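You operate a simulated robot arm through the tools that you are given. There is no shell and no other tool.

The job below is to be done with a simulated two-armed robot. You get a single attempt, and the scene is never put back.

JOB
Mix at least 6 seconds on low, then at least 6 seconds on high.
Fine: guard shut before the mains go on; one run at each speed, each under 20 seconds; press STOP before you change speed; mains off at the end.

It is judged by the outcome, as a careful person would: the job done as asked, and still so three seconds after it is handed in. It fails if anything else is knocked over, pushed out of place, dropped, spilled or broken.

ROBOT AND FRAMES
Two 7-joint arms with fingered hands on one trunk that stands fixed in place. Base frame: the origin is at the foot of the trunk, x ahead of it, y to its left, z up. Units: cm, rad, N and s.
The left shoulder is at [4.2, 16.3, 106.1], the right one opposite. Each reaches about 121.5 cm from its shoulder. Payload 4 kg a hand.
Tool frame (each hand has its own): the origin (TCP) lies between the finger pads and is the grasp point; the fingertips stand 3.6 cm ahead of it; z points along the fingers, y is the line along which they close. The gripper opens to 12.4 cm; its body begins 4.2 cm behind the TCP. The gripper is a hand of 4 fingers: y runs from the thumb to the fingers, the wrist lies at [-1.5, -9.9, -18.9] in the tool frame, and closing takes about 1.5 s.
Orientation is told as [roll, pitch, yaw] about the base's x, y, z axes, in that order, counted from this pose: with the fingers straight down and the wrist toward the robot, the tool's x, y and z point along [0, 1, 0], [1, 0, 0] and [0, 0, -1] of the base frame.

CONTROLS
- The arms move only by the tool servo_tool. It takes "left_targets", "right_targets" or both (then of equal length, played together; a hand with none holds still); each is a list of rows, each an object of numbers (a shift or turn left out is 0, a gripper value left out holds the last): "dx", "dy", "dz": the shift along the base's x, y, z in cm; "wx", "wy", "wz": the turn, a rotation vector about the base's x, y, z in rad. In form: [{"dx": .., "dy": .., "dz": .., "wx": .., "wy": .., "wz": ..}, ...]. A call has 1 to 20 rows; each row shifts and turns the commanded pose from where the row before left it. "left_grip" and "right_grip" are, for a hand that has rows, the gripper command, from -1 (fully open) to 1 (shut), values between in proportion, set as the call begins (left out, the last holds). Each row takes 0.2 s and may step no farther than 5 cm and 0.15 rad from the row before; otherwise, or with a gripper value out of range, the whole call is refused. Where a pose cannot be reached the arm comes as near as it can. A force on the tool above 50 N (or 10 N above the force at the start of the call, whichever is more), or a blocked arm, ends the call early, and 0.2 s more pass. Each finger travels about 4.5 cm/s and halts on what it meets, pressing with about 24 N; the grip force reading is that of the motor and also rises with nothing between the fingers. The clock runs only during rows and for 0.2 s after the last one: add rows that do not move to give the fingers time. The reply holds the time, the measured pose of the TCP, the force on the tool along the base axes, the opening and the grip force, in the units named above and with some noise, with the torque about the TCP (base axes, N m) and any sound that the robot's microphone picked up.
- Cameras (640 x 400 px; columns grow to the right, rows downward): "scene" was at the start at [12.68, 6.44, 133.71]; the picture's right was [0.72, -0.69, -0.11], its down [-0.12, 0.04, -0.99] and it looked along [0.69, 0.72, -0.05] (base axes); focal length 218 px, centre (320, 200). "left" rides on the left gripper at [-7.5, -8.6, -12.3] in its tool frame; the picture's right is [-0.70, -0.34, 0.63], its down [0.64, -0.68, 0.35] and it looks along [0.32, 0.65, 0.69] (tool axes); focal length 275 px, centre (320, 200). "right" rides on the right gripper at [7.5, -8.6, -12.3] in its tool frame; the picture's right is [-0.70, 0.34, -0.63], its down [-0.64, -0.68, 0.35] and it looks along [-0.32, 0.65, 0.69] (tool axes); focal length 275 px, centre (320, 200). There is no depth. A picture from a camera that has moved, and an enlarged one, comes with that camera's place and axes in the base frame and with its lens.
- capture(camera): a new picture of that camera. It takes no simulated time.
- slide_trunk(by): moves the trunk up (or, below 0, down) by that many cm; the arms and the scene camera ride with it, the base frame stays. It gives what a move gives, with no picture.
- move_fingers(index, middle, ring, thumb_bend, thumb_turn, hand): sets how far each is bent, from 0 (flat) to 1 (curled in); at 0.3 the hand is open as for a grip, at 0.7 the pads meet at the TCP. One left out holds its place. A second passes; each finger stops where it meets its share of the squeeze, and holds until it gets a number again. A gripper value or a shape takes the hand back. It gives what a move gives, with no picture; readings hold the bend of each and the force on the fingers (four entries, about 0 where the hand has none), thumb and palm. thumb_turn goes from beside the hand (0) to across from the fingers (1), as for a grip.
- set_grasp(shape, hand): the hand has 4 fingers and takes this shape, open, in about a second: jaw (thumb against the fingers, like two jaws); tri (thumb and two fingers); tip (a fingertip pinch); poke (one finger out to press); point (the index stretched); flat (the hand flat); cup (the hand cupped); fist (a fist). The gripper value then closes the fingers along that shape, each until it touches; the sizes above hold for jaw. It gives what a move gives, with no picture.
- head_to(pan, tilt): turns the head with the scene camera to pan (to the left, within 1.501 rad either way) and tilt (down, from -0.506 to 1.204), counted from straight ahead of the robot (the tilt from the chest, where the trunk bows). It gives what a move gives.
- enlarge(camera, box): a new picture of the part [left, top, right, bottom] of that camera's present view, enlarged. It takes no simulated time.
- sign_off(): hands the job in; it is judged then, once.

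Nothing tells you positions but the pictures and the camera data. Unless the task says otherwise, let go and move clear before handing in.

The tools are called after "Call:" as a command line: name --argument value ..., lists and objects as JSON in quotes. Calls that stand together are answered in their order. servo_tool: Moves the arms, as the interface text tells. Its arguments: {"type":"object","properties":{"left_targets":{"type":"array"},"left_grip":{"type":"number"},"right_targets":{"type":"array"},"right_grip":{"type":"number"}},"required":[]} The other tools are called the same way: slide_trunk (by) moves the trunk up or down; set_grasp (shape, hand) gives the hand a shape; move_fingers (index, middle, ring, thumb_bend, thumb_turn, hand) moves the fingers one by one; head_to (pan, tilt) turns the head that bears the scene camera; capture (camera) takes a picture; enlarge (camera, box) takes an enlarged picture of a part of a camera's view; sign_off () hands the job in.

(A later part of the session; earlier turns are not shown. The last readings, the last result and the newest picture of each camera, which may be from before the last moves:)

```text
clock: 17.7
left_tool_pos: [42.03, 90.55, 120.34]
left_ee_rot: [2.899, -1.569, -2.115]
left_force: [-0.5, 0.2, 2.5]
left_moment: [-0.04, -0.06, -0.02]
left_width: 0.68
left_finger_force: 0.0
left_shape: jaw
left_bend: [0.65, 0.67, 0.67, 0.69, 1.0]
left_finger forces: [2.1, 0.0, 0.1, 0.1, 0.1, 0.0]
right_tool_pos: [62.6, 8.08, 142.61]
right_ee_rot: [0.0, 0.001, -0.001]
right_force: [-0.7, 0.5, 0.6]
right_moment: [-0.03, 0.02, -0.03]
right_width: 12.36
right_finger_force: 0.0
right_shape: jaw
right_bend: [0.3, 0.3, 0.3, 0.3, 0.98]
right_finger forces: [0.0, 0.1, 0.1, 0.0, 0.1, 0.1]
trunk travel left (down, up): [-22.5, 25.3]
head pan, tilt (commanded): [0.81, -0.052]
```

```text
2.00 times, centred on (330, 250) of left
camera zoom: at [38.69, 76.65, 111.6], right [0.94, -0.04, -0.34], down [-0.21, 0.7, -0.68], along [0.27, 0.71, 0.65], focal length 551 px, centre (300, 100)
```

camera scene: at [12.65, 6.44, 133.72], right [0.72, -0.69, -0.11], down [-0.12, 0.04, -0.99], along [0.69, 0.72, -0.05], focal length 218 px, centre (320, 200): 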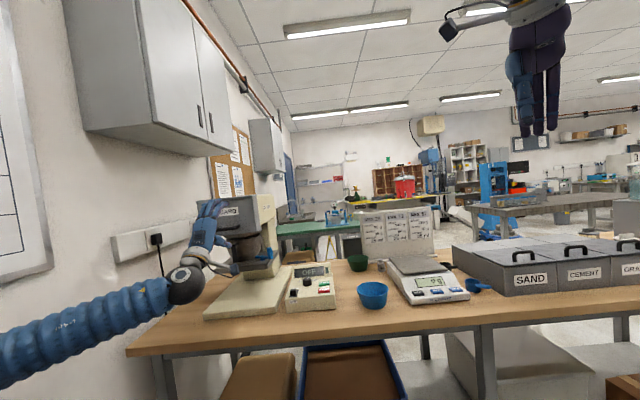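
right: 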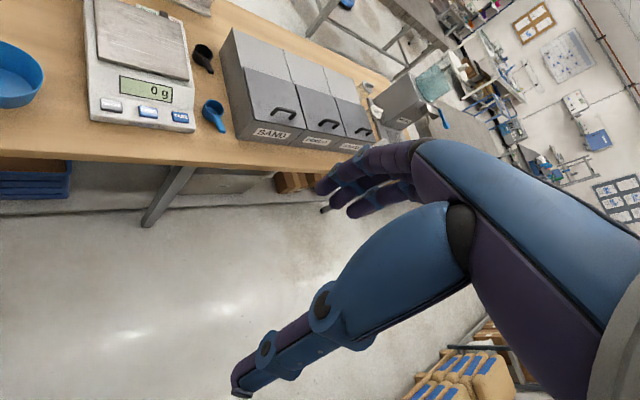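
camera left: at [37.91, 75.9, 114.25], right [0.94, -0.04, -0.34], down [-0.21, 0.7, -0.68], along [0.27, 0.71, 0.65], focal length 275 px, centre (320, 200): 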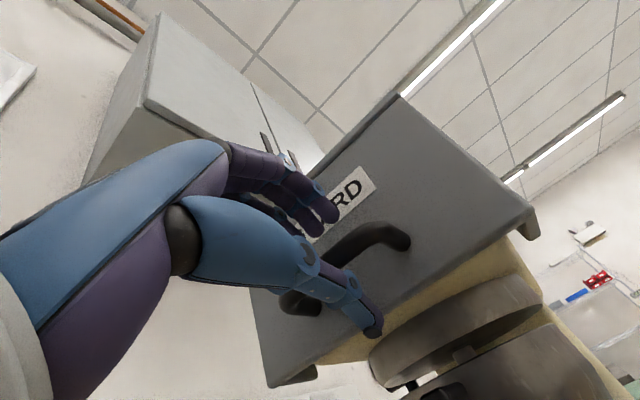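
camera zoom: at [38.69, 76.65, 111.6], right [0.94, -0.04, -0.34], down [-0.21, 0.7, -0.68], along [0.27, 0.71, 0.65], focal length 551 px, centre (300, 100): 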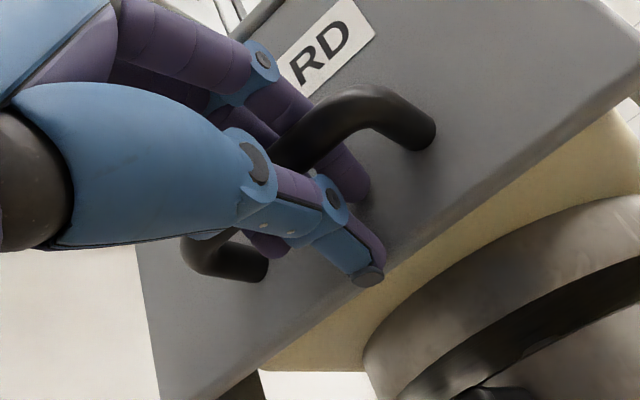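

The guard has moved down about 0.7 cm with hardly any force, so it slides. I'll continue down.

Call:
servo_tool --left_targets '[{"dz": -0.8}, {"dz": -0.8}, {"dz": -0.8}, {"dz": -0.8}, {"dz": -0.8}]'

Call:
enlarge --camera "scene" --box '[180, 180, 280, 270]'

Call:
capture --camera "left"

```text
clock: 18.9
left_tool_pos: [42.08, 90.65, 116.19]
left_ee_rot: [2.563, -1.569, -1.78]
left_force: [0.1, -1.0, 1.3]
left_moment: [0.01, -0.02, -0.04]
left_width: 0.67
left_finger_force: 0.0
left_shape: jaw
left_bend: [0.66, 0.67, 0.67, 0.69, 1.0]
left_finger forces: [1.0, 0.0, 0.0, 0.2, 0.2, 0.0]
right_tool_pos: [62.66, 7.97, 142.65]
right_ee_rot: [0.001, -0.001, 0.0]
right_force: [0.4, 0.2, -1.3]
right_moment: [0.01, 0.0, 0.01]
right_width: 12.34
right_finger_force: 0.0
right_shape: jaw
right_bend: [0.3, 0.3, 0.3, 0.3, 0.98]
right_finger forces: [0.0, 0.0, 0.1, 0.0, 0.0, 0.0]
trunk travel left (down, up): [-22.5, 25.3]
head pan, tilt (commanded): [0.81, -0.052]
```

```text
4.44 times, centred on (230, 225) of scene
camera zoom: at [12.67, 6.43, 133.71], right [0.72, -0.69, -0.11], down [-0.12, 0.04, -0.99], along [0.69, 0.72, -0.05], focal length 967 px, centre (720, 89)
```

zoom: 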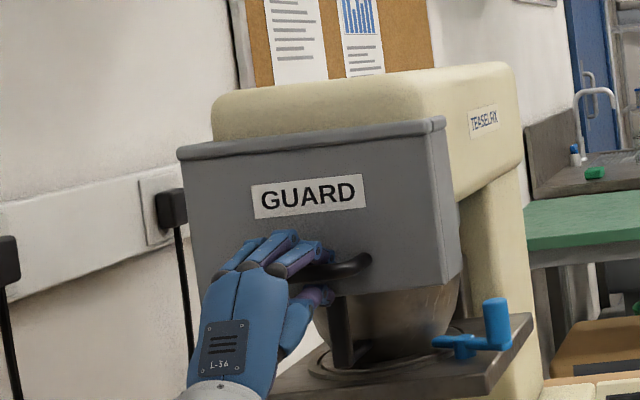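

```text
taken
camera left: at [38.76, 76.69, 107.5], right [0.94, -0.04, -0.34], down [-0.21, 0.7, -0.68], along [0.27, 0.71, 0.65], focal length 275 px, centre (320, 200)
```

left: 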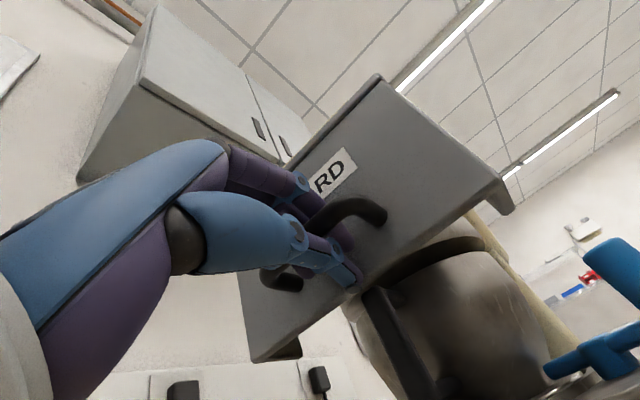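

Call:
servo_tool --left_targets '[{"dz": -0.8}, {"dz": -0.8}, {"dz": -0.8}, {"dz": -0.8}, {"dz": -0.8}]'

Call:
enlarge --camera "scene" --box '[180, 180, 280, 280]'

Call:
capture --camera "left"

```text
clock: 20.1
left_tool_pos: [41.97, 90.59, 112.1]
left_ee_rot: [1.897, -1.57, -1.111]
left_force: [0.4, 0.6, 1.3]
left_moment: [-0.04, -0.03, 0.02]
left_width: 0.66
left_finger_force: 0.1
left_shape: jaw
left_bend: [0.66, 0.67, 0.67, 0.69, 1.0]
left_finger forces: [1.5, 0.0, 0.1, 0.0, 0.0, 0.1]
right_tool_pos: [62.7, 8.1, 142.66]
right_ee_rot: [0.001, 0.0, 0.0]
right_force: [-0.4, 0.3, 0.7]
right_moment: [0.02, 0.02, 0.02]
right_width: 12.37
right_finger_force: 0.0
right_shape: jaw
right_bend: [0.3, 0.3, 0.3, 0.3, 0.98]
right_finger forces: [0.0, 0.0, 0.0, 0.0, 0.0, 0.0]
trunk travel left (down, up): [-22.5, 25.3]
head pan, tilt (commanded): [0.81, -0.052]
```

```text
4.00 times, centred on (230, 230) of scene
camera zoom: at [12.67, 6.46, 133.71], right [0.72, -0.69, -0.11], down [-0.12, 0.04, -0.99], along [0.69, 0.72, -0.05], focal length 870 px, centre (680, 80)
```

zoom: 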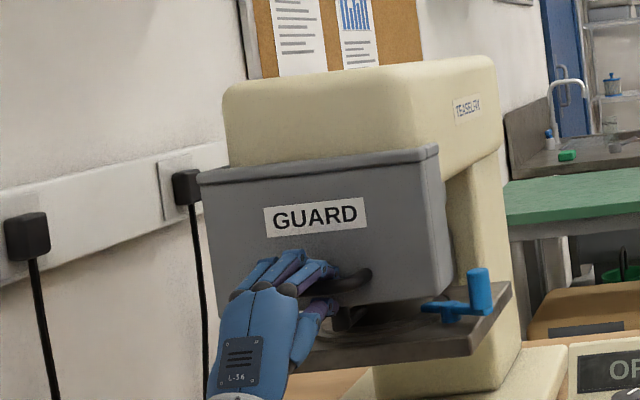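

```text
taken
camera left: at [38.7, 76.56, 103.43], right [0.94, -0.04, -0.34], down [-0.21, 0.7, -0.68], along [0.27, 0.71, 0.65], focal length 275 px, centre (320, 200)
```

left: 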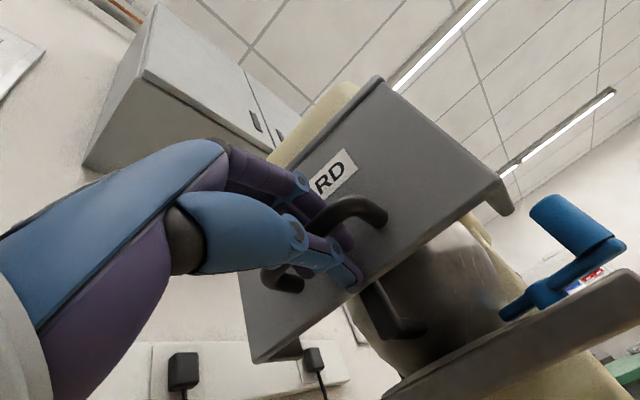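

Call:
servo_tool --left_targets '[{"dz": -0.7}, {"dz": -0.7}, {"dz": -0.7}, {"dz": -0.7}]'

Call:
enlarge --camera "scene" --box '[180, 190, 280, 290]'

Call:
capture --camera "left"

```text
clock: 21.1
left_tool_pos: [42.1, 90.63, 109.34]
left_ee_rot: [1.829, -1.57, -1.044]
left_force: [0.2, 0.5, 0.0]
left_moment: [0.0, -0.03, -0.01]
left_width: 0.63
left_finger_force: 0.1
left_shape: jaw
left_bend: [0.66, 0.67, 0.67, 0.69, 1.0]
left_finger forces: [1.0, 0.0, 0.1, 0.0, 0.0, 0.0]
right_tool_pos: [62.77, 7.95, 142.62]
right_ee_rot: [0.0, 0.0, 0.001]
right_force: [0.2, 0.3, -0.5]
right_moment: [0.0, -0.06, -0.02]
right_width: 12.36
right_finger_force: 0.1
right_shape: jaw
right_bend: [0.3, 0.3, 0.3, 0.3, 0.98]
right_finger forces: [0.0, 0.0, 0.0, 0.0, 0.1, 0.0]
trunk travel left (down, up): [-22.5, 25.3]
head pan, tilt (commanded): [0.81, -0.052]
```

```text
4.00 times, centred on (230, 240) of scene
camera zoom: at [12.67, 6.43, 133.71], right [0.72, -0.69, -0.11], down [-0.12, 0.04, -0.99], along [0.69, 0.72, -0.05], focal length 870 px, centre (680, 40)
```

zoom: 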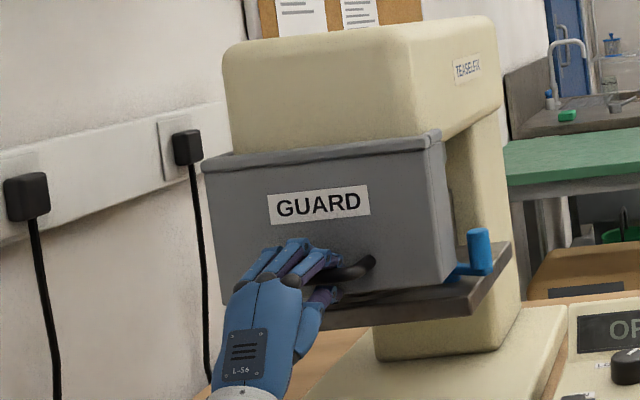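

```text
taken
camera left: at [38.72, 76.63, 100.69], right [0.94, -0.04, -0.34], down [-0.21, 0.7, -0.68], along [0.27, 0.71, 0.65], focal length 275 px, centre (320, 200)
```

left: 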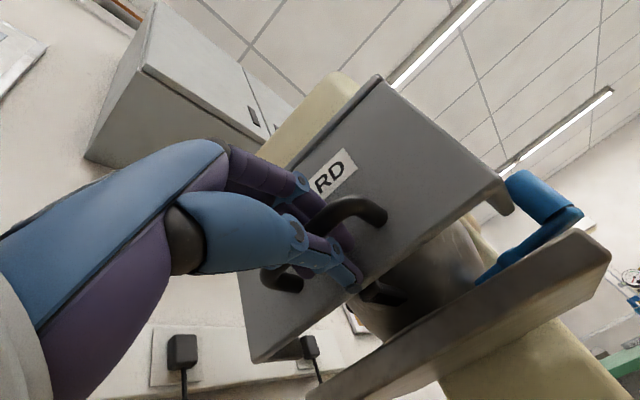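

Call:
servo_tool --left_targets '[{"dz": -0.5}, {"dz": -0.5}, {"dz": -0.5}, {"dz": -0.5}]'

Call:
enlarge --camera "scene" --box '[180, 190, 280, 290]'

Call:
capture --camera "left"

```text
clock: 22.1
left_tool_pos: [42.13, 90.63, 107.48]
left_ee_rot: [2.914, -1.569, -2.126]
left_force: [0.3, 0.8, 9.1]
left_moment: [-0.05, -0.06, 0.01]
left_width: 0.71
left_finger_force: 0.0
left_shape: jaw
left_bend: [0.63, 0.67, 0.66, 0.69, 1.0]
left_finger forces: [6.9, 0.0, 1.7, 0.0, 0.1, 0.0]
right_tool_pos: [62.6, 8.03, 142.61]
right_ee_rot: [0.0, 0.0, 0.001]
right_force: [0.0, -0.7, 0.1]
right_moment: [0.03, -0.01, 0.0]
right_width: 12.36
right_finger_force: 0.0
right_shape: jaw
right_bend: [0.3, 0.3, 0.3, 0.3, 0.98]
right_finger forces: [0.0, 0.0, 0.0, 0.0, 0.0, 0.1]
trunk travel left (down, up): [-22.5, 25.3]
head pan, tilt (commanded): [0.81, -0.052]
```

```text
4.00 times, centred on (230, 240) of scene
camera zoom: at [12.63, 6.37, 133.74], right [0.72, -0.69, -0.11], down [-0.12, 0.04, -0.99], along [0.69, 0.72, -0.05], focal length 870 px, centre (680, 40)
```

zoom: 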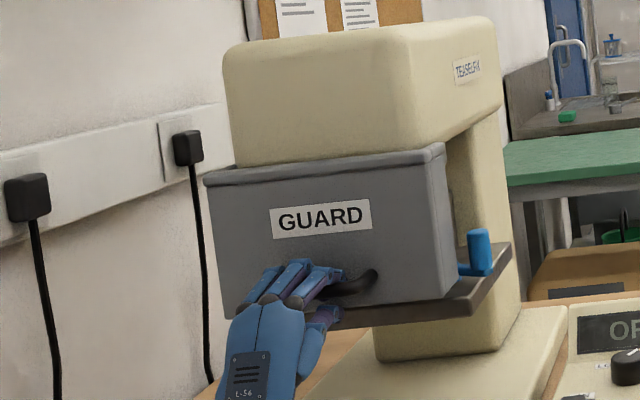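

```text
taken
camera left: at [38.68, 76.63, 98.83], right [0.94, -0.04, -0.34], down [-0.21, 0.7, -0.68], along [0.26, 0.71, 0.65], focal length 275 px, centre (320, 200)
```

left: 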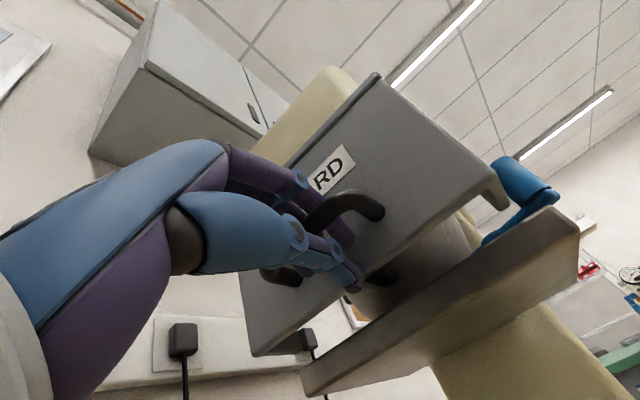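

The force rose to 9 N while the guard stopped following, so it may be at its lower stop. I'll press slightly further to confirm.

Call:
servo_tool --left_targets '[{"dz": -0.4}, {"dz": -0.4}, {}]'

Call:
enlarge --camera "scene" --box '[180, 190, 280, 290]'

Call:
enlarge --camera "left" --box '[240, 100, 600, 400]'

```text
clock: 22.9
left_tool_pos: [42.0, 90.52, 106.89]
left_ee_rot: [3.067, -1.566, -2.277]
left_force: [2.0, 6.5, 27.3]
left_moment: [-0.06, 0.0, -0.02]
left_width: 0.9
left_finger_force: 0.1
left_shape: jaw
left_bend: [0.58, 0.65, 0.62, 0.69, 1.0]
left_finger forces: [16.0, 4.0, 8.4, 0.0, 0.0, 0.0]
right_tool_pos: [62.59, 7.84, 142.76]
right_ee_rot: [0.002, 0.001, -0.001]
right_force: [1.2, -0.1, 0.0]
right_moment: [-0.01, -0.03, 0.01]
right_width: 12.39
right_finger_force: 0.0
right_shape: jaw
right_bend: [0.3, 0.3, 0.3, 0.3, 0.98]
right_finger forces: [0.1, 0.0, 0.0, 0.0, 0.0, 0.0]
trunk travel left (down, up): [-22.5, 25.3]
head pan, tilt (commanded): [0.81, -0.052]
```

```text
4.00 times, centred on (230, 240) of scene
camera zoom: at [12.57, 6.27, 133.75], right [0.72, -0.69, -0.11], down [-0.12, 0.04, -0.99], along [0.69, 0.72, -0.05], focal length 870 px, centre (680, 40)
```

zoom: 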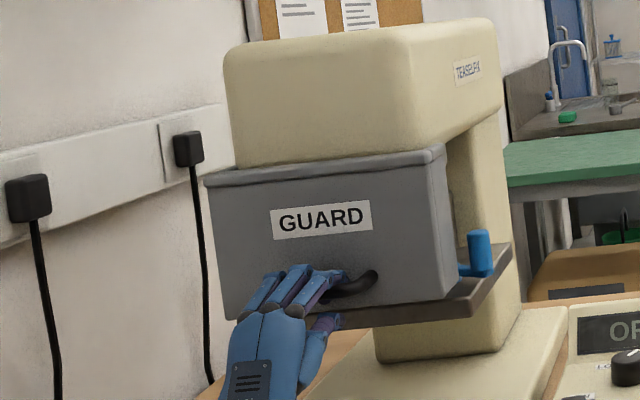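

```text
1.33 times, centred on (420, 250) of left
camera zoom: at [38.65, 76.57, 98.18], right [0.94, -0.04, -0.33], down [-0.21, 0.7, -0.68], along [0.26, 0.71, 0.65], focal length 367 px, centre (187, 133)
```

zoom: 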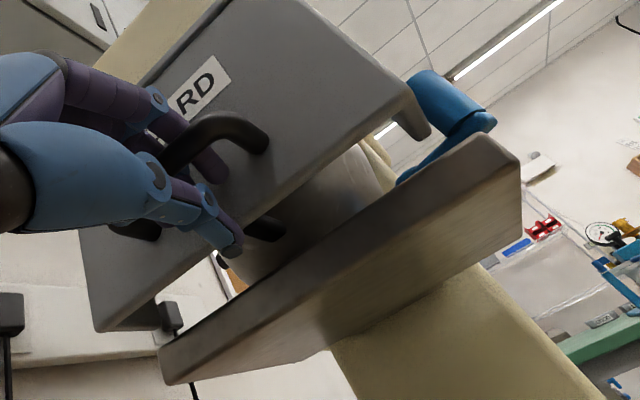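

27 N moves it no further: the guard dropped 13 cm and now covers the bowl, so I take it as shut at its stop. I'll ease off, open the fingers and back away, then check that it stays down.

Call:
servo_tool --left_targets '[{"dz": 0.4}, {"dz": 0.4}, {"dz": 0.2}]'

Call:
servo_tool --left_targets '[{}, {}, {}, {}, {}, {}]' --left_grip 0.0

Call:
capture --camera "left"

Call:
enlarge --camera "scene" --box '[180, 190, 280, 290]'

```text
clock: 23.7
left_tool_pos: [42.1, 90.63, 107.47]
left_ee_rot: [1.462, -1.569, -0.677]
left_force: [1.2, 1.9, 6.7]
left_moment: [-0.05, -0.05, -0.05]
left_width: 0.73
left_finger_force: 0.1
left_shape: jaw
left_bend: [0.63, 0.67, 0.66, 0.69, 1.0]
left_finger forces: [5.5, 0.0, 1.1, 0.0, 0.1, 0.0]
right_tool_pos: [62.76, 8.0, 142.62]
right_ee_rot: [0.0, 0.001, 0.0]
right_force: [1.3, 0.4, -0.3]
right_moment: [0.0, 0.01, 0.0]
right_width: 12.37
right_finger_force: 0.1
right_shape: jaw
right_bend: [0.3, 0.3, 0.3, 0.3, 0.98]
right_finger forces: [0.0, 0.0, 0.0, 0.0, 0.0, 0.1]
trunk travel left (down, up): [-22.5, 25.3]
head pan, tilt (commanded): [0.81, -0.052]
```

```text
clock: 25.1
left_tool_pos: [42.13, 90.69, 107.62]
left_ee_rot: [2.472, -1.57, -1.688]
left_force: [-1.0, -1.0, 0.0]
left_moment: [0.01, 0.02, -0.04]
left_width: 6.16
left_finger_force: 0.0
left_shape: jaw
left_bend: [0.42, 0.46, 0.44, 0.56, 1.0]
left_finger forces: [0.0, 0.0, 0.0, 0.0, 0.0, 0.1]
right_tool_pos: [62.65, 7.99, 142.65]
right_ee_rot: [0.001, -0.001, 0.0]
right_force: [0.0, 0.2, 0.3]
right_moment: [-0.03, -0.01, 0.01]
right_width: 12.37
right_finger_force: 0.0
right_shape: jaw
right_bend: [0.3, 0.3, 0.3, 0.3, 0.98]
right_finger forces: [0.1, 0.0, 0.1, 0.0, 0.0, 0.0]
trunk travel left (down, up): [-22.5, 25.3]
head pan, tilt (commanded): [0.81, -0.052]
```

```text
taken
camera left: at [38.66, 76.66, 98.94], right [0.94, -0.04, -0.34], down [-0.21, 0.7, -0.68], along [0.27, 0.71, 0.65], focal length 275 px, centre (320, 200)
```

left: 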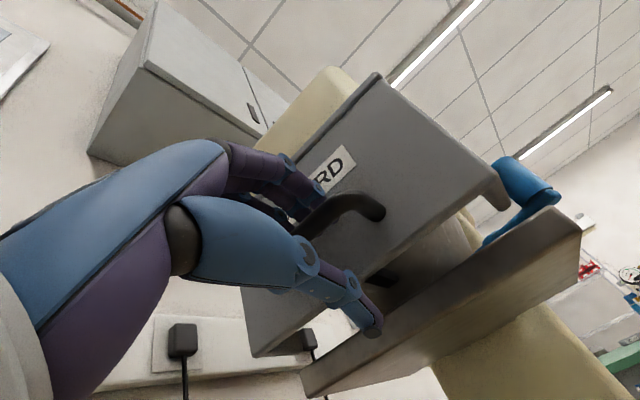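

```text
4.00 times, centred on (230, 240) of scene
camera zoom: at [12.67, 6.44, 133.71], right [0.72, -0.69, -0.11], down [-0.12, 0.04, -0.99], along [0.69, 0.72, -0.05], focal length 870 px, centre (680, 40)
```

zoom: 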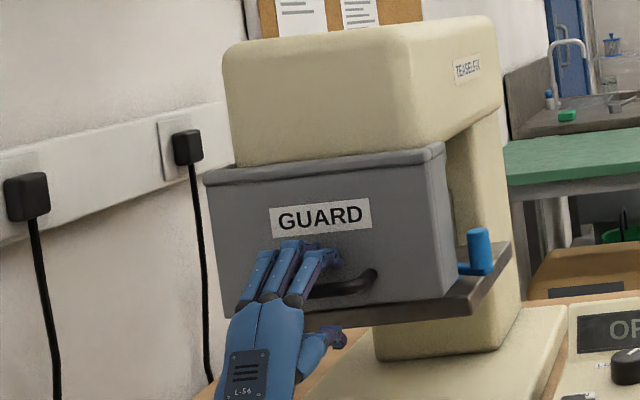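

Call:
servo_tool --left_targets '[{"dz": 1.0}, {"dz": 1.0}, {"dx": -1.0, "dy": -1.0}, {"dx": -2.0, "dy": -2.0}, {"dx": -2.5, "dy": -2.5}, {"dx": -2.5, "dy": -2.5}, {"dx": -2.5, "dy": -2.5}]'

Call:
capture --camera "left"

Call:
capture --camera "scene"

Call:
enlarge --camera "scene" --box '[180, 190, 280, 290]'

```text
clock: 26.7
left_tool_pos: [31.51, 79.87, 109.76]
left_ee_rot: [2.926, -1.571, -2.14]
left_force: [-0.2, -0.3, 0.4]
left_moment: [-0.02, 0.01, -0.04]
left_width: 6.15
left_finger_force: 0.1
left_shape: jaw
left_bend: [0.42, 0.46, 0.44, 0.56, 1.0]
left_finger forces: [0.0, 0.0, 0.1, 0.0, 0.1, 0.0]
right_tool_pos: [62.73, 8.02, 142.72]
right_ee_rot: [0.0, 0.0, -0.002]
right_force: [0.1, 0.5, -0.5]
right_moment: [-0.02, -0.06, -0.01]
right_width: 12.4
right_finger_force: 0.0
right_shape: jaw
right_bend: [0.3, 0.3, 0.3, 0.3, 0.98]
right_finger forces: [0.1, 0.1, 0.1, 0.0, 0.0, 0.1]
trunk travel left (down, up): [-22.5, 25.3]
head pan, tilt (commanded): [0.81, -0.052]
```

```text
taken
camera left: at [28.13, 65.91, 101.07], right [0.94, -0.04, -0.34], down [-0.21, 0.7, -0.68], along [0.27, 0.71, 0.65], focal length 275 px, centre (320, 200)
```

left: 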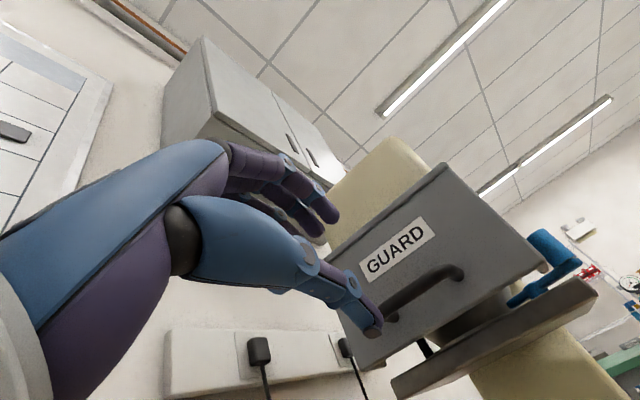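

```text
taken
camera scene: at [12.59, 6.36, 133.73], right [0.72, -0.69, -0.11], down [-0.12, 0.04, -0.99], along [0.69, 0.72, -0.05], focal length 218 px, centre (320, 200)
```

scene: 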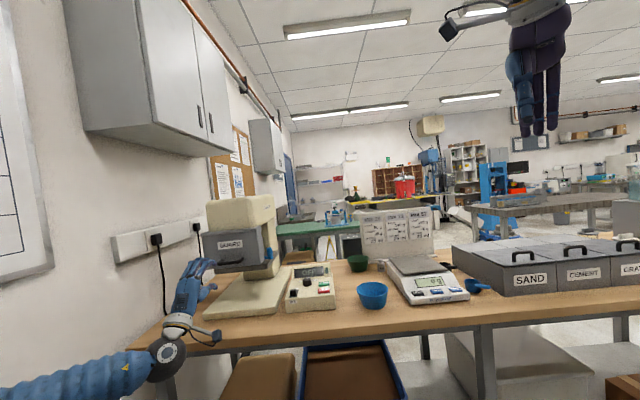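

```text
4.00 times, centred on (230, 240) of scene
camera zoom: at [12.59, 6.36, 133.73], right [0.72, -0.69, -0.11], down [-0.12, 0.04, -0.99], along [0.69, 0.72, -0.05], focal length 870 px, centre (680, 40)
```

zoom: 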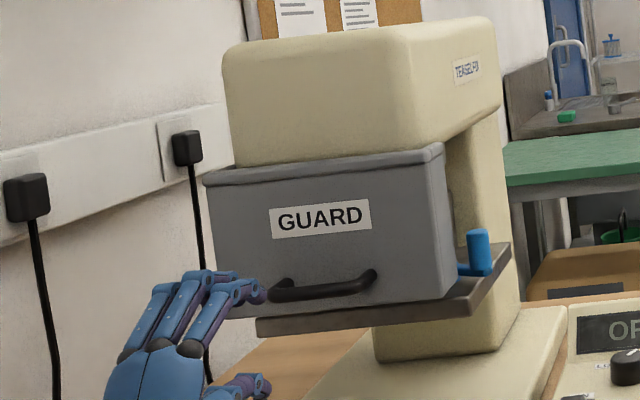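

The guard stays down by itself. Next I'll swing the left hand up and over to the console with its fingers pointing down, so I can set the knob to LOW while the mains are still off.

Call:
servo_tool --left_targets '[{"dx": 1.7, "dy": -1.4, "dz": 1.4, "wx": -0.101, "wy": 0.101}, {"dx": 1.7, "dy": -1.4, "dz": 1.4, "wx": -0.101, "wy": 0.101}, {"dx": 1.7, "dy": -1.4, "dz": 1.4, "wx": -0.101, "wy": 0.101}, {"dx": 1.7, "dy": -1.4, "dz": 1.4, "wx": -0.101, "wy": 0.101}, {"dx": 1.7, "dy": -1.4, "dz": 1.4, "wx": -0.101, "wy": 0.101}, {"dx": 1.7, "dy": -1.4, "dz": 1.4, "wx": -0.101, "wy": 0.101}, {"dx": 1.7, "dy": -1.4, "dz": 1.4, "wx": -0.101, "wy": 0.101}, {"dx": 1.7, "dy": -1.4, "dz": 1.4, "wx": -0.101, "wy": 0.101}, {"dx": 1.7, "dy": -1.4, "dz": 1.4, "wx": -0.101, "wy": 0.101}, {"dx": 1.7, "dy": -1.4, "dz": 1.4, "wx": -0.101, "wy": 0.101}, {"dx": 1.7, "dy": -1.4, "dz": 1.4, "wx": -0.101, "wy": 0.101}]'

Call:
capture --camera "scene"

Call:
capture --camera "left"

```text
clock: 29.1
left_tool_pos: [50.44, 64.61, 124.9]
left_ee_rot: [0.002, 0.004, 0.784]
left_force: [0.0, 0.6, -1.2]
left_moment: [0.01, 0.02, 0.02]
left_width: 6.19
left_finger_force: 0.1
left_shape: jaw
left_bend: [0.42, 0.46, 0.44, 0.56, 1.0]
left_finger forces: [0.1, 0.0, 0.0, 0.0, 0.0, 0.0]
right_tool_pos: [62.73, 8.07, 142.58]
right_ee_rot: [0.002, 0.0, 0.001]
right_force: [0.5, -0.5, 0.2]
right_moment: [0.01, 0.01, -0.05]
right_width: 12.37
right_finger_force: 0.0
right_shape: jaw
right_bend: [0.3, 0.3, 0.3, 0.3, 0.98]
right_finger forces: [0.0, 0.0, 0.0, 0.1, 0.0, 0.0]
trunk travel left (down, up): [-22.5, 25.3]
head pan, tilt (commanded): [0.81, -0.052]
```

```text
taken
camera scene: at [12.72, 6.34, 133.71], right [0.72, -0.69, -0.11], down [-0.12, 0.04, -0.99], along [0.69, 0.72, -0.05], focal length 218 px, centre (320, 200)
```

scene: 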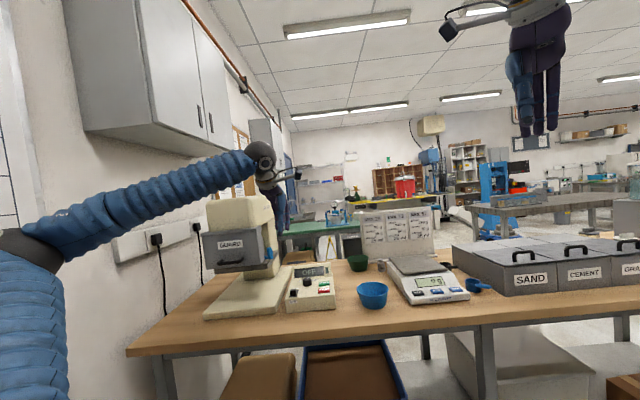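

```text
taken
camera left: at [49.71, 53.29, 137.12], right [0.25, -0.73, -0.63], down [-0.94, -0.03, -0.34], along [0.23, 0.68, -0.69], focal length 275 px, centre (320, 200)
```

left: 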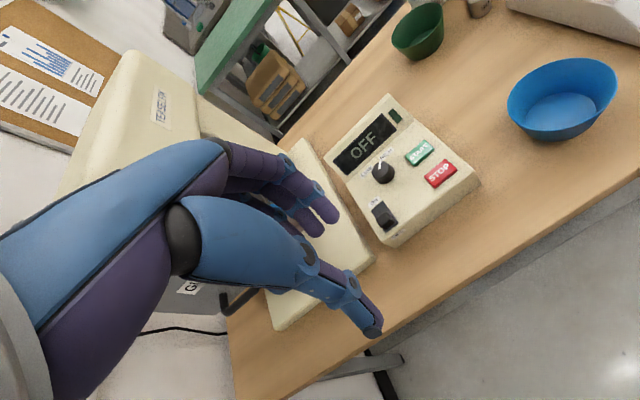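

Call:
enlarge --camera "left" --box '[320, 85, 490, 255]'

Call:
enlarge --camera "scene" --box '[270, 250, 350, 320]'

```text
2.35 times, centred on (405, 170) of left
camera zoom: at [49.71, 53.29, 137.12], right [0.25, -0.73, -0.63], down [-0.94, -0.03, -0.34], along [0.23, 0.68, -0.69], focal length 648 px, centre (120, 271)
```

zoom: 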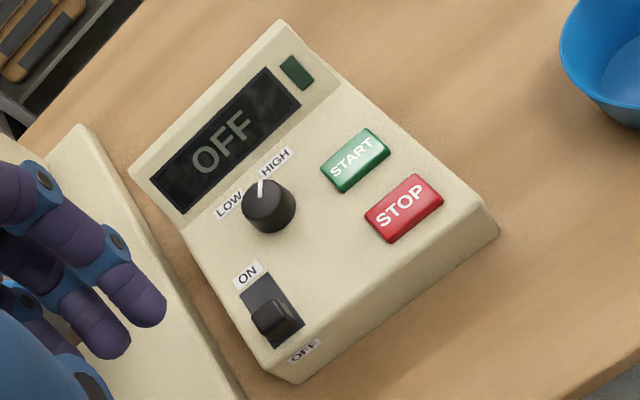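

```text
5.71 times, centred on (310, 285) of scene
camera zoom: at [12.72, 6.34, 133.71], right [0.72, -0.69, -0.11], down [-0.12, 0.04, -0.99], along [0.69, 0.72, -0.05], focal length 1243 px, centre (377, -286)
```

zoom: 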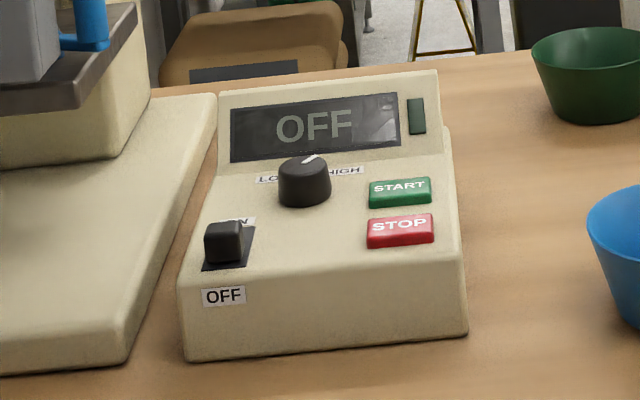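

From this view I place the switch block at about [61.6, 79.2, 93.5], STOP at [70.7, 70.7, 92.6], START at [74.8, 75.0, 92.7] and the knob top at [71.1, 81.4, 94.5]. I'll bring the hand higher above the knob and take the fingertip-pinch shape.

Call:
servo_tool --left_targets '[{"dx": 3.0, "dy": 2.2, "wz": -0.131}, {"dx": 3.0, "dy": 2.2, "wz": -0.131}, {"dx": 3.0, "dy": 2.2, "dz": -1.5, "wz": -0.131}, {"dx": 3.0, "dy": 2.2, "dz": -1.5, "wz": -0.131}, {"dx": 3.0, "dy": 2.2, "dz": -2, "wz": -0.131}, {"dx": 3.0, "dy": 2.2, "dz": -2, "wz": -0.131}]'

Call:
set_grasp --hand "left" --shape "tip"

Call:
capture --camera "left"

Call:
capture --camera "scene"

```text
clock: 30.5
left_tool_pos: [68.3, 77.97, 117.79]
left_ee_rot: [0.0, 0.002, -0.004]
left_force: [0.7, -0.1, -0.5]
left_moment: [0.01, 0.0, 0.01]
left_width: 6.17
left_finger_force: 0.1
left_shape: jaw
left_bend: [0.42, 0.46, 0.44, 0.56, 1.0]
left_finger forces: [0.0, 0.1, 0.0, 0.1, 0.0, 0.0]
right_tool_pos: [62.92, 8.22, 142.53]
right_ee_rot: [-0.001, 0.002, 0.0]
right_force: [-0.5, 0.1, -0.5]
right_moment: [0.03, 0.01, -0.03]
right_width: 12.37
right_finger_force: 0.0
right_shape: jaw
right_bend: [0.3, 0.3, 0.3, 0.3, 0.98]
right_finger forces: [0.0, 0.1, 0.1, 0.1, 0.1, 0.0]
trunk travel left (down, up): [-22.5, 25.3]
head pan, tilt (commanded): [0.81, -0.052]
```

```text
clock: 31.4
left_tool_pos: [68.14, 77.81, 117.98]
left_ee_rot: [0.0, 0.0, -0.002]
left_force: [0.0, 0.1, 0.1]
left_moment: [0.01, 0.01, 0.01]
left_width: 12.37
left_finger_force: 0.0
left_shape: tip
left_bend: [0.31, 0.98, 0.99, 0.3, 0.98]
left_finger forces: [0.0, 0.0, 0.0, 0.1, 0.0, 0.0]
right_tool_pos: [62.84, 7.98, 142.68]
right_ee_rot: [0.0, 0.0, 0.0]
right_force: [0.4, 1.6, -0.3]
right_moment: [-0.05, 0.02, -0.01]
right_width: 12.36
right_finger_force: 0.2
right_shape: jaw
right_bend: [0.3, 0.3, 0.3, 0.3, 0.98]
right_finger forces: [0.0, 0.1, 0.0, 0.0, 0.0, 0.0]
trunk travel left (down, up): [-22.5, 25.3]
head pan, tilt (commanded): [0.81, -0.052]
```

```text
taken
camera left: at [59.63, 70.36, 130.24], right [-0.34, -0.7, -0.63], down [-0.68, 0.65, -0.35], along [0.65, 0.31, -0.69], focal length 275 px, centre (320, 200)
```

left: 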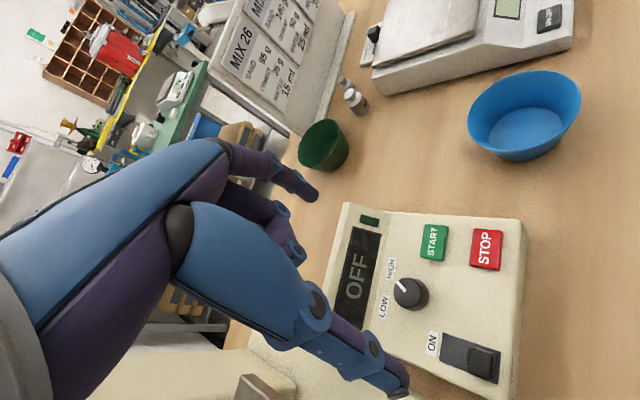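

```text
taken
camera scene: at [12.71, 6.46, 133.71], right [0.72, -0.69, -0.11], down [-0.12, 0.04, -0.99], along [0.69, 0.72, -0.05], focal length 218 px, centre (320, 200)
```

scene: 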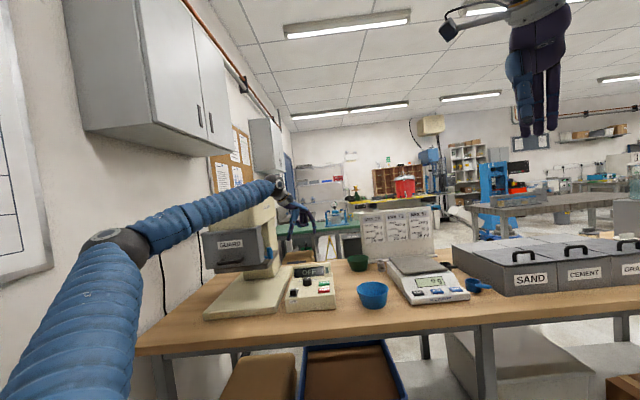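

Call:
enlarge --camera "left" --box '[320, 190, 540, 400]'

```text
1.90 times, centred on (430, 295) of left
camera zoom: at [59.63, 70.36, 130.24], right [-0.34, -0.7, -0.63], down [-0.68, 0.65, -0.35], along [0.65, 0.31, -0.69], focal length 524 px, centre (110, 19)
```

zoom: 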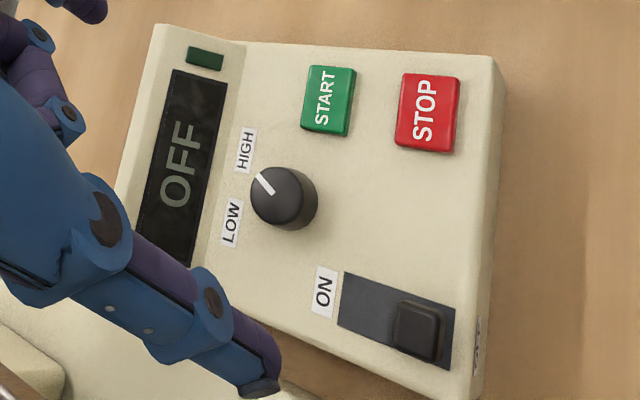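

This view gives consistent positions: knob centre about [70.9, 81.5], START [74.7, 75.0], STOP [70.4, 70.7], and a slot switch running from [60, 77.7] (OFF end) to [64.2, 81.9] (ON end). I'll turn the hand to yaw −0.75 above the knob with a half-open pinch.

Call:
servo_tool --left_targets '[{"dx": 0.56, "dy": 0.73, "dz": -1.6, "wz": -0.15}, {"dx": 0.56, "dy": 0.73, "dz": -1.6, "wz": -0.15}, {"dx": 0.56, "dy": 0.73, "dz": -1.6, "wz": -0.15}, {"dx": 0.56, "dy": 0.73, "dz": -1.6, "wz": -0.15}, {"dx": 0.56, "dy": 0.73, "dz": -1.6, "wz": -0.15}, {}, {}]' --left_grip 0.0

Call:
capture --camera "left"

Call:
enlarge --camera "scene" --box '[260, 220, 360, 320]'

```text
clock: 33.0
left_tool_pos: [71.04, 79.84, 111.42]
left_ee_rot: [0.015, 0.01, -0.761]
left_force: [0.6, 0.2, 0.4]
left_moment: [-0.02, 0.02, -0.02]
left_width: 6.3
left_finger_force: 0.1
left_shape: tip
left_bend: [0.42, 0.98, 0.99, 0.55, 0.99]
left_finger forces: [0.0, 0.1, 0.0, 0.0, 0.0, 0.0]
right_tool_pos: [62.37, 6.33, 143.01]
right_ee_rot: [0.012, -0.001, -0.002]
right_force: [0.0, -0.1, 1.0]
right_moment: [0.03, 0.0, 0.01]
right_width: 12.37
right_finger_force: 0.0
right_shape: jaw
right_bend: [0.3, 0.3, 0.3, 0.3, 0.98]
right_finger forces: [0.1, 0.0, 0.1, 0.0, 0.0, 0.0]
trunk travel left (down, up): [-22.5, 25.3]
head pan, tilt (commanded): [0.81, -0.052]
```

```text
taken
camera left: at [59.59, 80.09, 123.59], right [-0.72, -0.26, -0.64], down [-0.05, 0.94, -0.33], along [0.69, -0.21, -0.69], focal length 275 px, centre (320, 200)
```

left: 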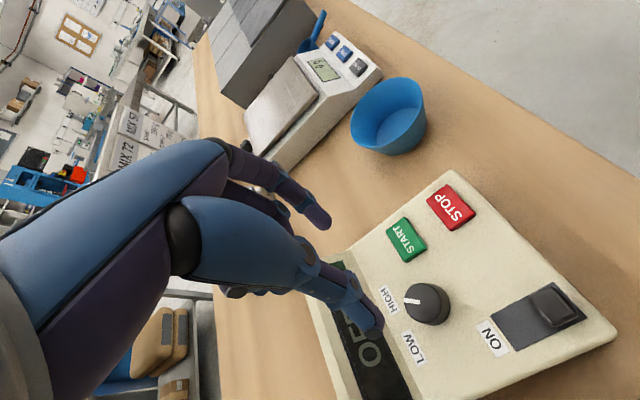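

```text
4.00 times, centred on (310, 270) of scene
camera zoom: at [12.4, 4.78, 133.83], right [0.72, -0.69, -0.12], down [-0.11, 0.05, -0.99], along [0.69, 0.72, -0.04], focal length 870 px, centre (360, -80)
```

zoom: 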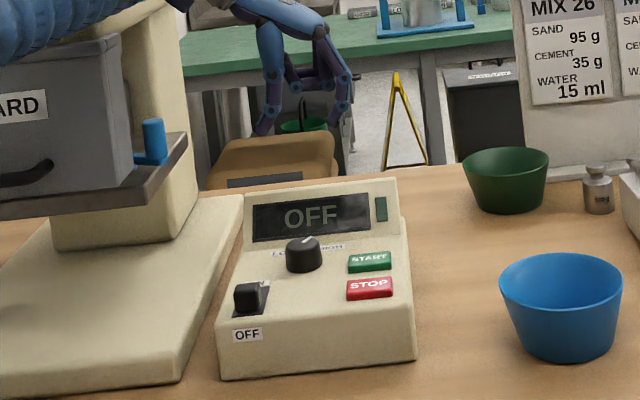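

The trunk and head have shifted about 1.7 cm, which tells me the left arm is leaning on something, perhaps the mixer. I'll look at the whole scene before moving again.

Call:
capture --camera "scene"

Call:
enlarge --camera "scene" --box '[60, 130, 320, 330]'

```text
taken
camera scene: at [12.4, 4.78, 133.83], right [0.72, -0.69, -0.12], down [-0.11, 0.05, -0.99], along [0.69, 0.72, -0.04], focal length 218 px, centre (320, 200)
```

scene: 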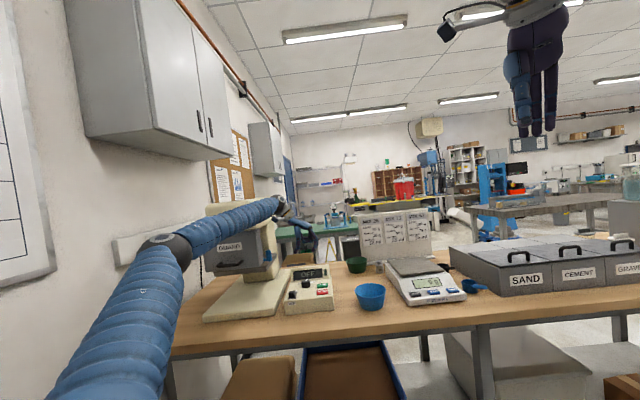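

```text
2.00 times, centred on (190, 230) of scene
camera zoom: at [12.4, 4.78, 133.83], right [0.72, -0.69, -0.12], down [-0.11, 0.05, -0.99], along [0.69, 0.72, -0.04], focal length 435 px, centre (580, 140)
```

zoom: 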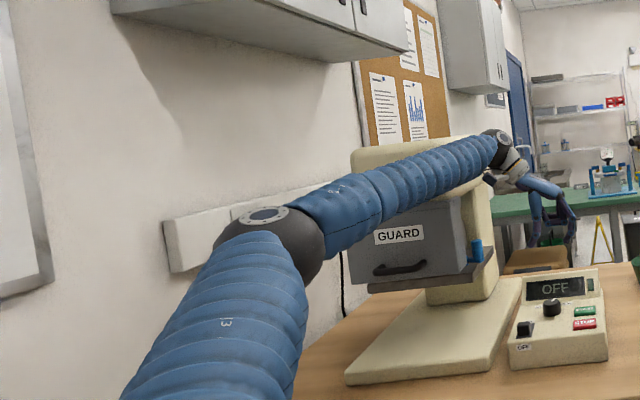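

The forearm is leaning against the mixer head at this hand angle. I'll retrace exactly the last move to take the arm off it.

Call:
servo_tool --left_targets '[{"dx": -0.56, "dy": -0.73, "dz": 1.6, "wz": 0.15}, {"dx": -0.56, "dy": -0.73, "dz": 1.6, "wz": 0.15}, {"dx": -0.56, "dy": -0.73, "dz": 1.6, "wz": 0.15}, {"dx": -0.56, "dy": -0.73, "dz": 1.6, "wz": 0.15}, {"dx": -0.56, "dy": -0.73, "dz": 1.6, "wz": 0.15}, {}]'

Call:
capture --camera "scene"

Call:
enlarge --camera "scene" --box '[180, 180, 360, 330]'

Call:
enlarge --camera "scene" --box '[180, 190, 280, 290]'

```text
clock: 34.4
left_tool_pos: [68.41, 78.02, 117.84]
left_ee_rot: [-0.001, 0.002, -0.001]
left_force: [-0.1, -0.6, -0.4]
left_moment: [0.02, 0.05, 0.02]
left_width: 6.31
left_finger_force: 0.0
left_shape: tip
left_bend: [0.43, 0.98, 0.99, 0.56, 0.99]
left_finger forces: [0.0, 0.0, 0.1, 0.0, 0.0, 0.0]
right_tool_pos: [62.83, 8.1, 142.63]
right_ee_rot: [0.0, 0.004, -0.001]
right_force: [0.3, -0.1, -0.3]
right_moment: [0.0, 0.0, -0.03]
right_width: 12.37
right_finger_force: 0.1
right_shape: jaw
right_bend: [0.3, 0.3, 0.3, 0.3, 0.98]
right_finger forces: [0.1, 0.0, 0.0, 0.0, 0.1, 0.0]
trunk travel left (down, up): [-22.5, 25.3]
head pan, tilt (commanded): [0.81, -0.052]
```

```text
taken
camera scene: at [12.81, 6.47, 133.68], right [0.72, -0.69, -0.11], down [-0.12, 0.04, -0.99], along [0.69, 0.72, -0.05], focal length 218 px, centre (320, 200)
```

scene: 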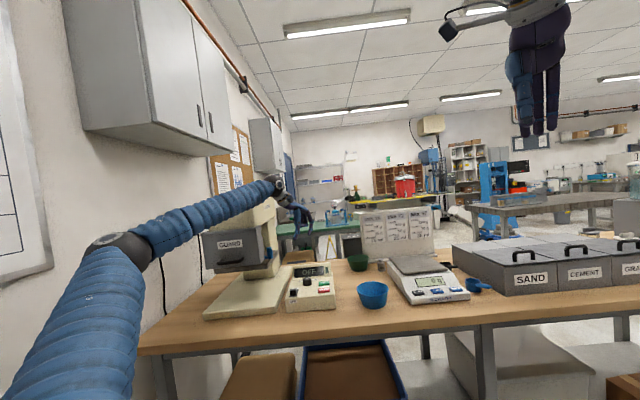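

```text
2.67 times, centred on (270, 255) of scene
camera zoom: at [12.81, 6.47, 133.68], right [0.72, -0.69, -0.11], down [-0.12, 0.04, -0.99], along [0.69, 0.72, -0.05], focal length 580 px, centre (453, 53)
```

zoom: 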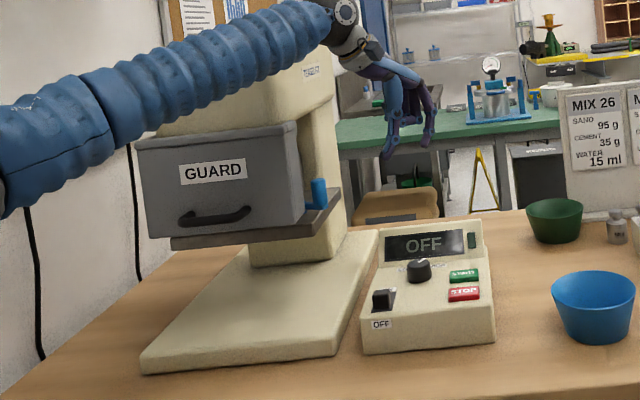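

```text
4.00 times, centred on (230, 240) of scene
camera zoom: at [12.81, 6.47, 133.68], right [0.72, -0.69, -0.11], down [-0.12, 0.04, -0.99], along [0.69, 0.72, -0.05], focal length 870 px, centre (680, 40)
```

zoom: 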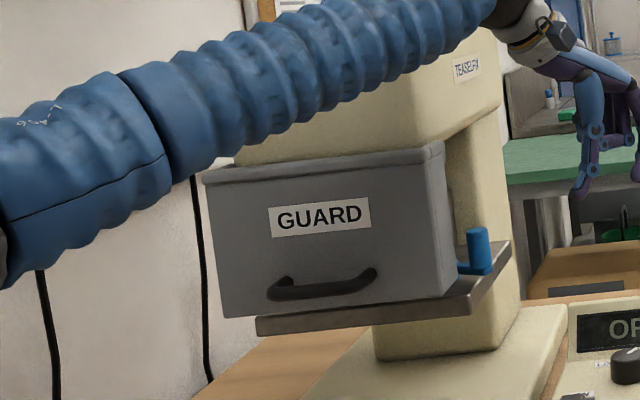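

Backing off cleared it, and by the label positions the mixer has not moved (the guard is still shut too). With the hand turned the other way (yaw about 2.3), the wrist and forearm stay right of the console and clear of the mixer, so I'll rotate that way up high and check.

Call:
servo_tool --left_targets '[{"wz": 0.147}, {"wz": 0.147}, {"wz": 0.147}, {"wz": 0.147}, {"wz": 0.147}, {"wz": 0.147}, {"wz": 0.147}, {"wz": 0.147}]'

Call:
servo_tool --left_targets '[{"wz": 0.147}, {"wz": 0.147}, {"wz": 0.147}, {"wz": 0.147}, {"wz": 0.147}, {"wz": 0.147}, {"wz": 0.147}, {"wz": 0.147}]'

Call:
capture --camera "scene"

Call:
capture --camera "left"

```text
clock: 36.2
left_tool_pos: [68.37, 77.81, 117.95]
left_ee_rot: [-0.002, 0.001, 1.176]
left_force: [1.0, -0.4, 0.4]
left_moment: [-0.02, -0.03, 0.0]
left_width: 6.26
left_finger_force: 0.2
left_shape: tip
left_bend: [0.43, 0.98, 0.99, 0.56, 0.99]
left_finger forces: [0.0, 0.1, 0.0, 0.0, 0.1, 0.0]
right_tool_pos: [62.74, 8.05, 142.61]
right_ee_rot: [0.0, 0.0, -0.002]
right_force: [-0.9, 0.3, 0.0]
right_moment: [-0.02, 0.02, -0.02]
right_width: 12.36
right_finger_force: 0.1
right_shape: jaw
right_bend: [0.3, 0.3, 0.3, 0.3, 0.98]
right_finger forces: [0.0, 0.0, 0.0, 0.1, 0.0, 0.1]
trunk travel left (down, up): [-22.5, 25.3]
head pan, tilt (commanded): [0.81, -0.052]
```

```text
clock: 38.0
left_tool_pos: [68.41, 78.15, 117.91]
left_ee_rot: [0.003, -0.002, 2.352]
left_force: [-0.4, 0.4, 1.0]
left_moment: [0.0, -0.01, 0.01]
left_width: 6.28
left_finger_force: 0.0
left_shape: tip
left_bend: [0.43, 0.98, 0.99, 0.56, 0.99]
left_finger forces: [0.1, 0.1, 0.1, 0.0, 0.0, 0.0]
right_tool_pos: [62.75, 8.05, 142.57]
right_ee_rot: [0.0, 0.003, 0.002]
right_force: [0.3, -0.4, -0.1]
right_moment: [-0.02, 0.03, 0.01]
right_width: 12.4
right_finger_force: 0.0
right_shape: jaw
right_bend: [0.3, 0.3, 0.3, 0.3, 0.98]
right_finger forces: [0.1, 0.0, 0.0, 0.0, 0.0, 0.0]
trunk travel left (down, up): [-22.5, 25.3]
head pan, tilt (commanded): [0.81, -0.052]
```

```text
taken
camera scene: at [12.75, 6.43, 133.7], right [0.72, -0.69, -0.11], down [-0.12, 0.04, -0.99], along [0.69, 0.72, -0.05], focal length 218 px, centre (320, 200)
```

scene: 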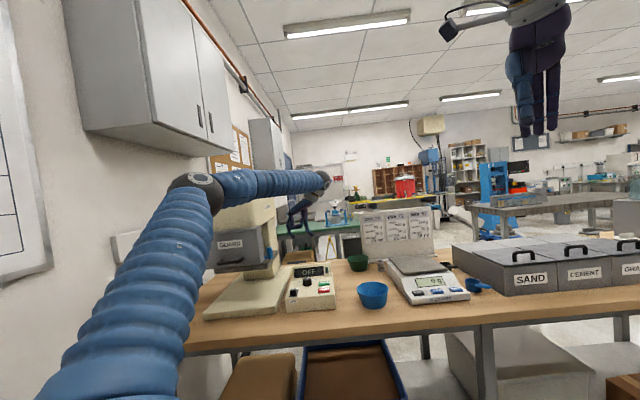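

```text
taken
camera left: at [79.75, 77.15, 130.11], right [0.73, 0.25, -0.63], down [0.02, -0.94, -0.35], along [-0.68, 0.24, -0.69], focal length 275 px, centre (320, 200)
```

left: 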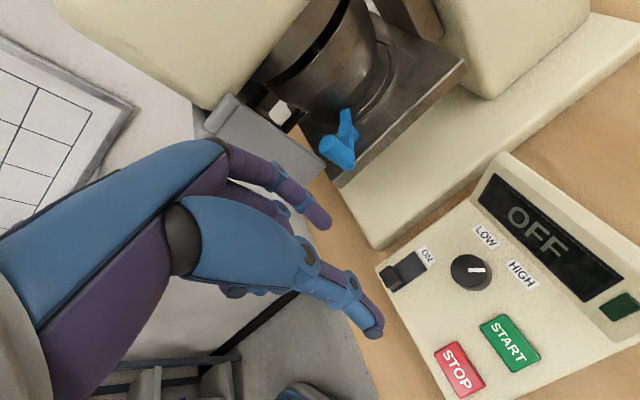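

The hand reaches this angle freely, with no lean on anything, and its camera now sees the console from the right. I'll zoom in to fix the heights of the knob and buttons.

Call:
enlarge --camera "left" --box '[370, 200, 580, 400]'

Call:
enlarge --camera "scene" --box '[270, 250, 350, 320]'

```text
2.00 times, centred on (475, 300) of left
camera zoom: at [79.75, 77.15, 130.11], right [0.73, 0.25, -0.63], down [0.02, -0.94, -0.35], along [-0.68, 0.24, -0.69], focal length 551 px, centre (10, 0)
```

zoom: 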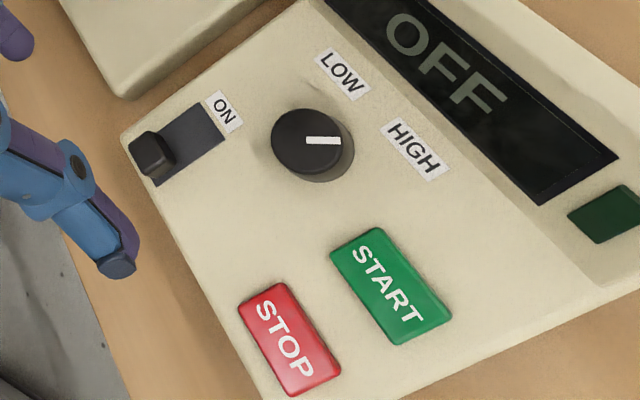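

```text
5.71 times, centred on (310, 285) of scene
camera zoom: at [12.75, 6.43, 133.7], right [0.72, -0.69, -0.11], down [-0.12, 0.04, -0.99], along [0.69, 0.72, -0.05], focal length 1243 px, centre (377, -286)
```

zoom: 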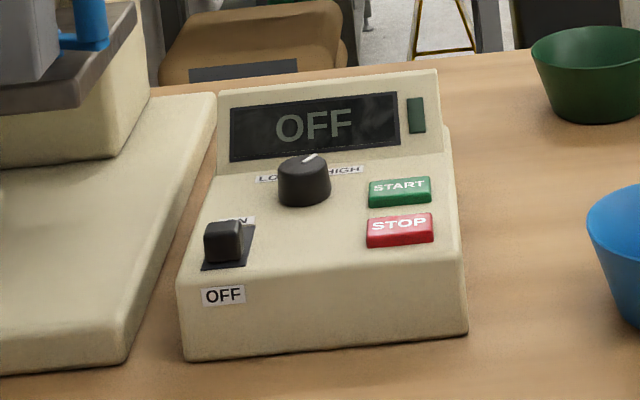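

Two views now agree: knob centre [70.7, 81.4] with its top at z 94.6, START top [75.0, 75.0, 91.8], STOP top [70.5, 70.7, 92.0], and switch block top [61.0, 78.8, 93.4]. The knob must turn about 90° counter-clockwise, so I'll test up here how far the hand can yaw.

Call:
servo_tool --left_targets '[{"wz": 0.14}, {"wz": 0.14}, {"wz": 0.14}, {"wz": 0.14}, {"wz": 0.14}, {"wz": 0.14}]'

Call:
capture --camera "scene"

```text
clock: 39.4
left_tool_pos: [65.96, 77.4, 116.0]
left_ee_rot: [-0.003, 0.012, -3.095]
left_force: [-0.5, 0.5, -0.3]
left_moment: [0.01, 0.0, 0.01]
left_width: 6.27
left_finger_force: 0.1
left_shape: tip
left_bend: [0.43, 0.98, 0.99, 0.56, 0.99]
left_finger forces: [0.1, 0.0, 0.1, 0.1, 0.0, 0.0]
left hand out of reach, approached as far as the arm can: row 5, 6
right_tool_pos: [62.68, 8.01, 142.77]
right_ee_rot: [0.0, 0.001, 0.0]
right_force: [0.5, -0.4, 0.4]
right_moment: [0.01, -0.02, 0.01]
right_width: 12.37
right_finger_force: 0.0
right_shape: jaw
right_bend: [0.3, 0.3, 0.3, 0.3, 0.98]
right_finger forces: [0.1, 0.0, 0.1, 0.1, 0.0, 0.0]
trunk travel left (down, up): [-22.5, 25.3]
head pan, tilt (commanded): [0.81, -0.052]
```

```text
taken
camera scene: at [12.66, 6.41, 133.73], right [0.72, -0.69, -0.11], down [-0.12, 0.04, -0.99], along [0.69, 0.72, -0.05], focal length 218 px, centre (320, 200)
```

scene: 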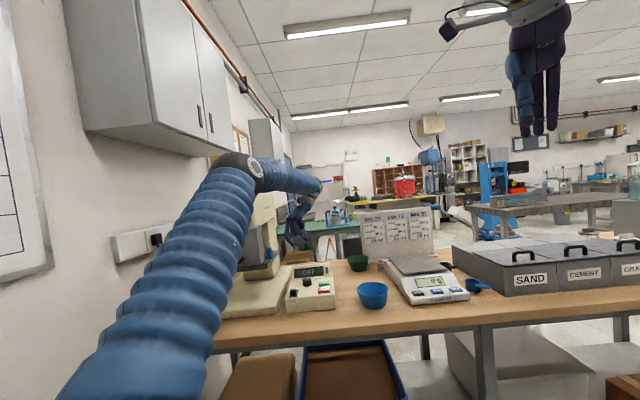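

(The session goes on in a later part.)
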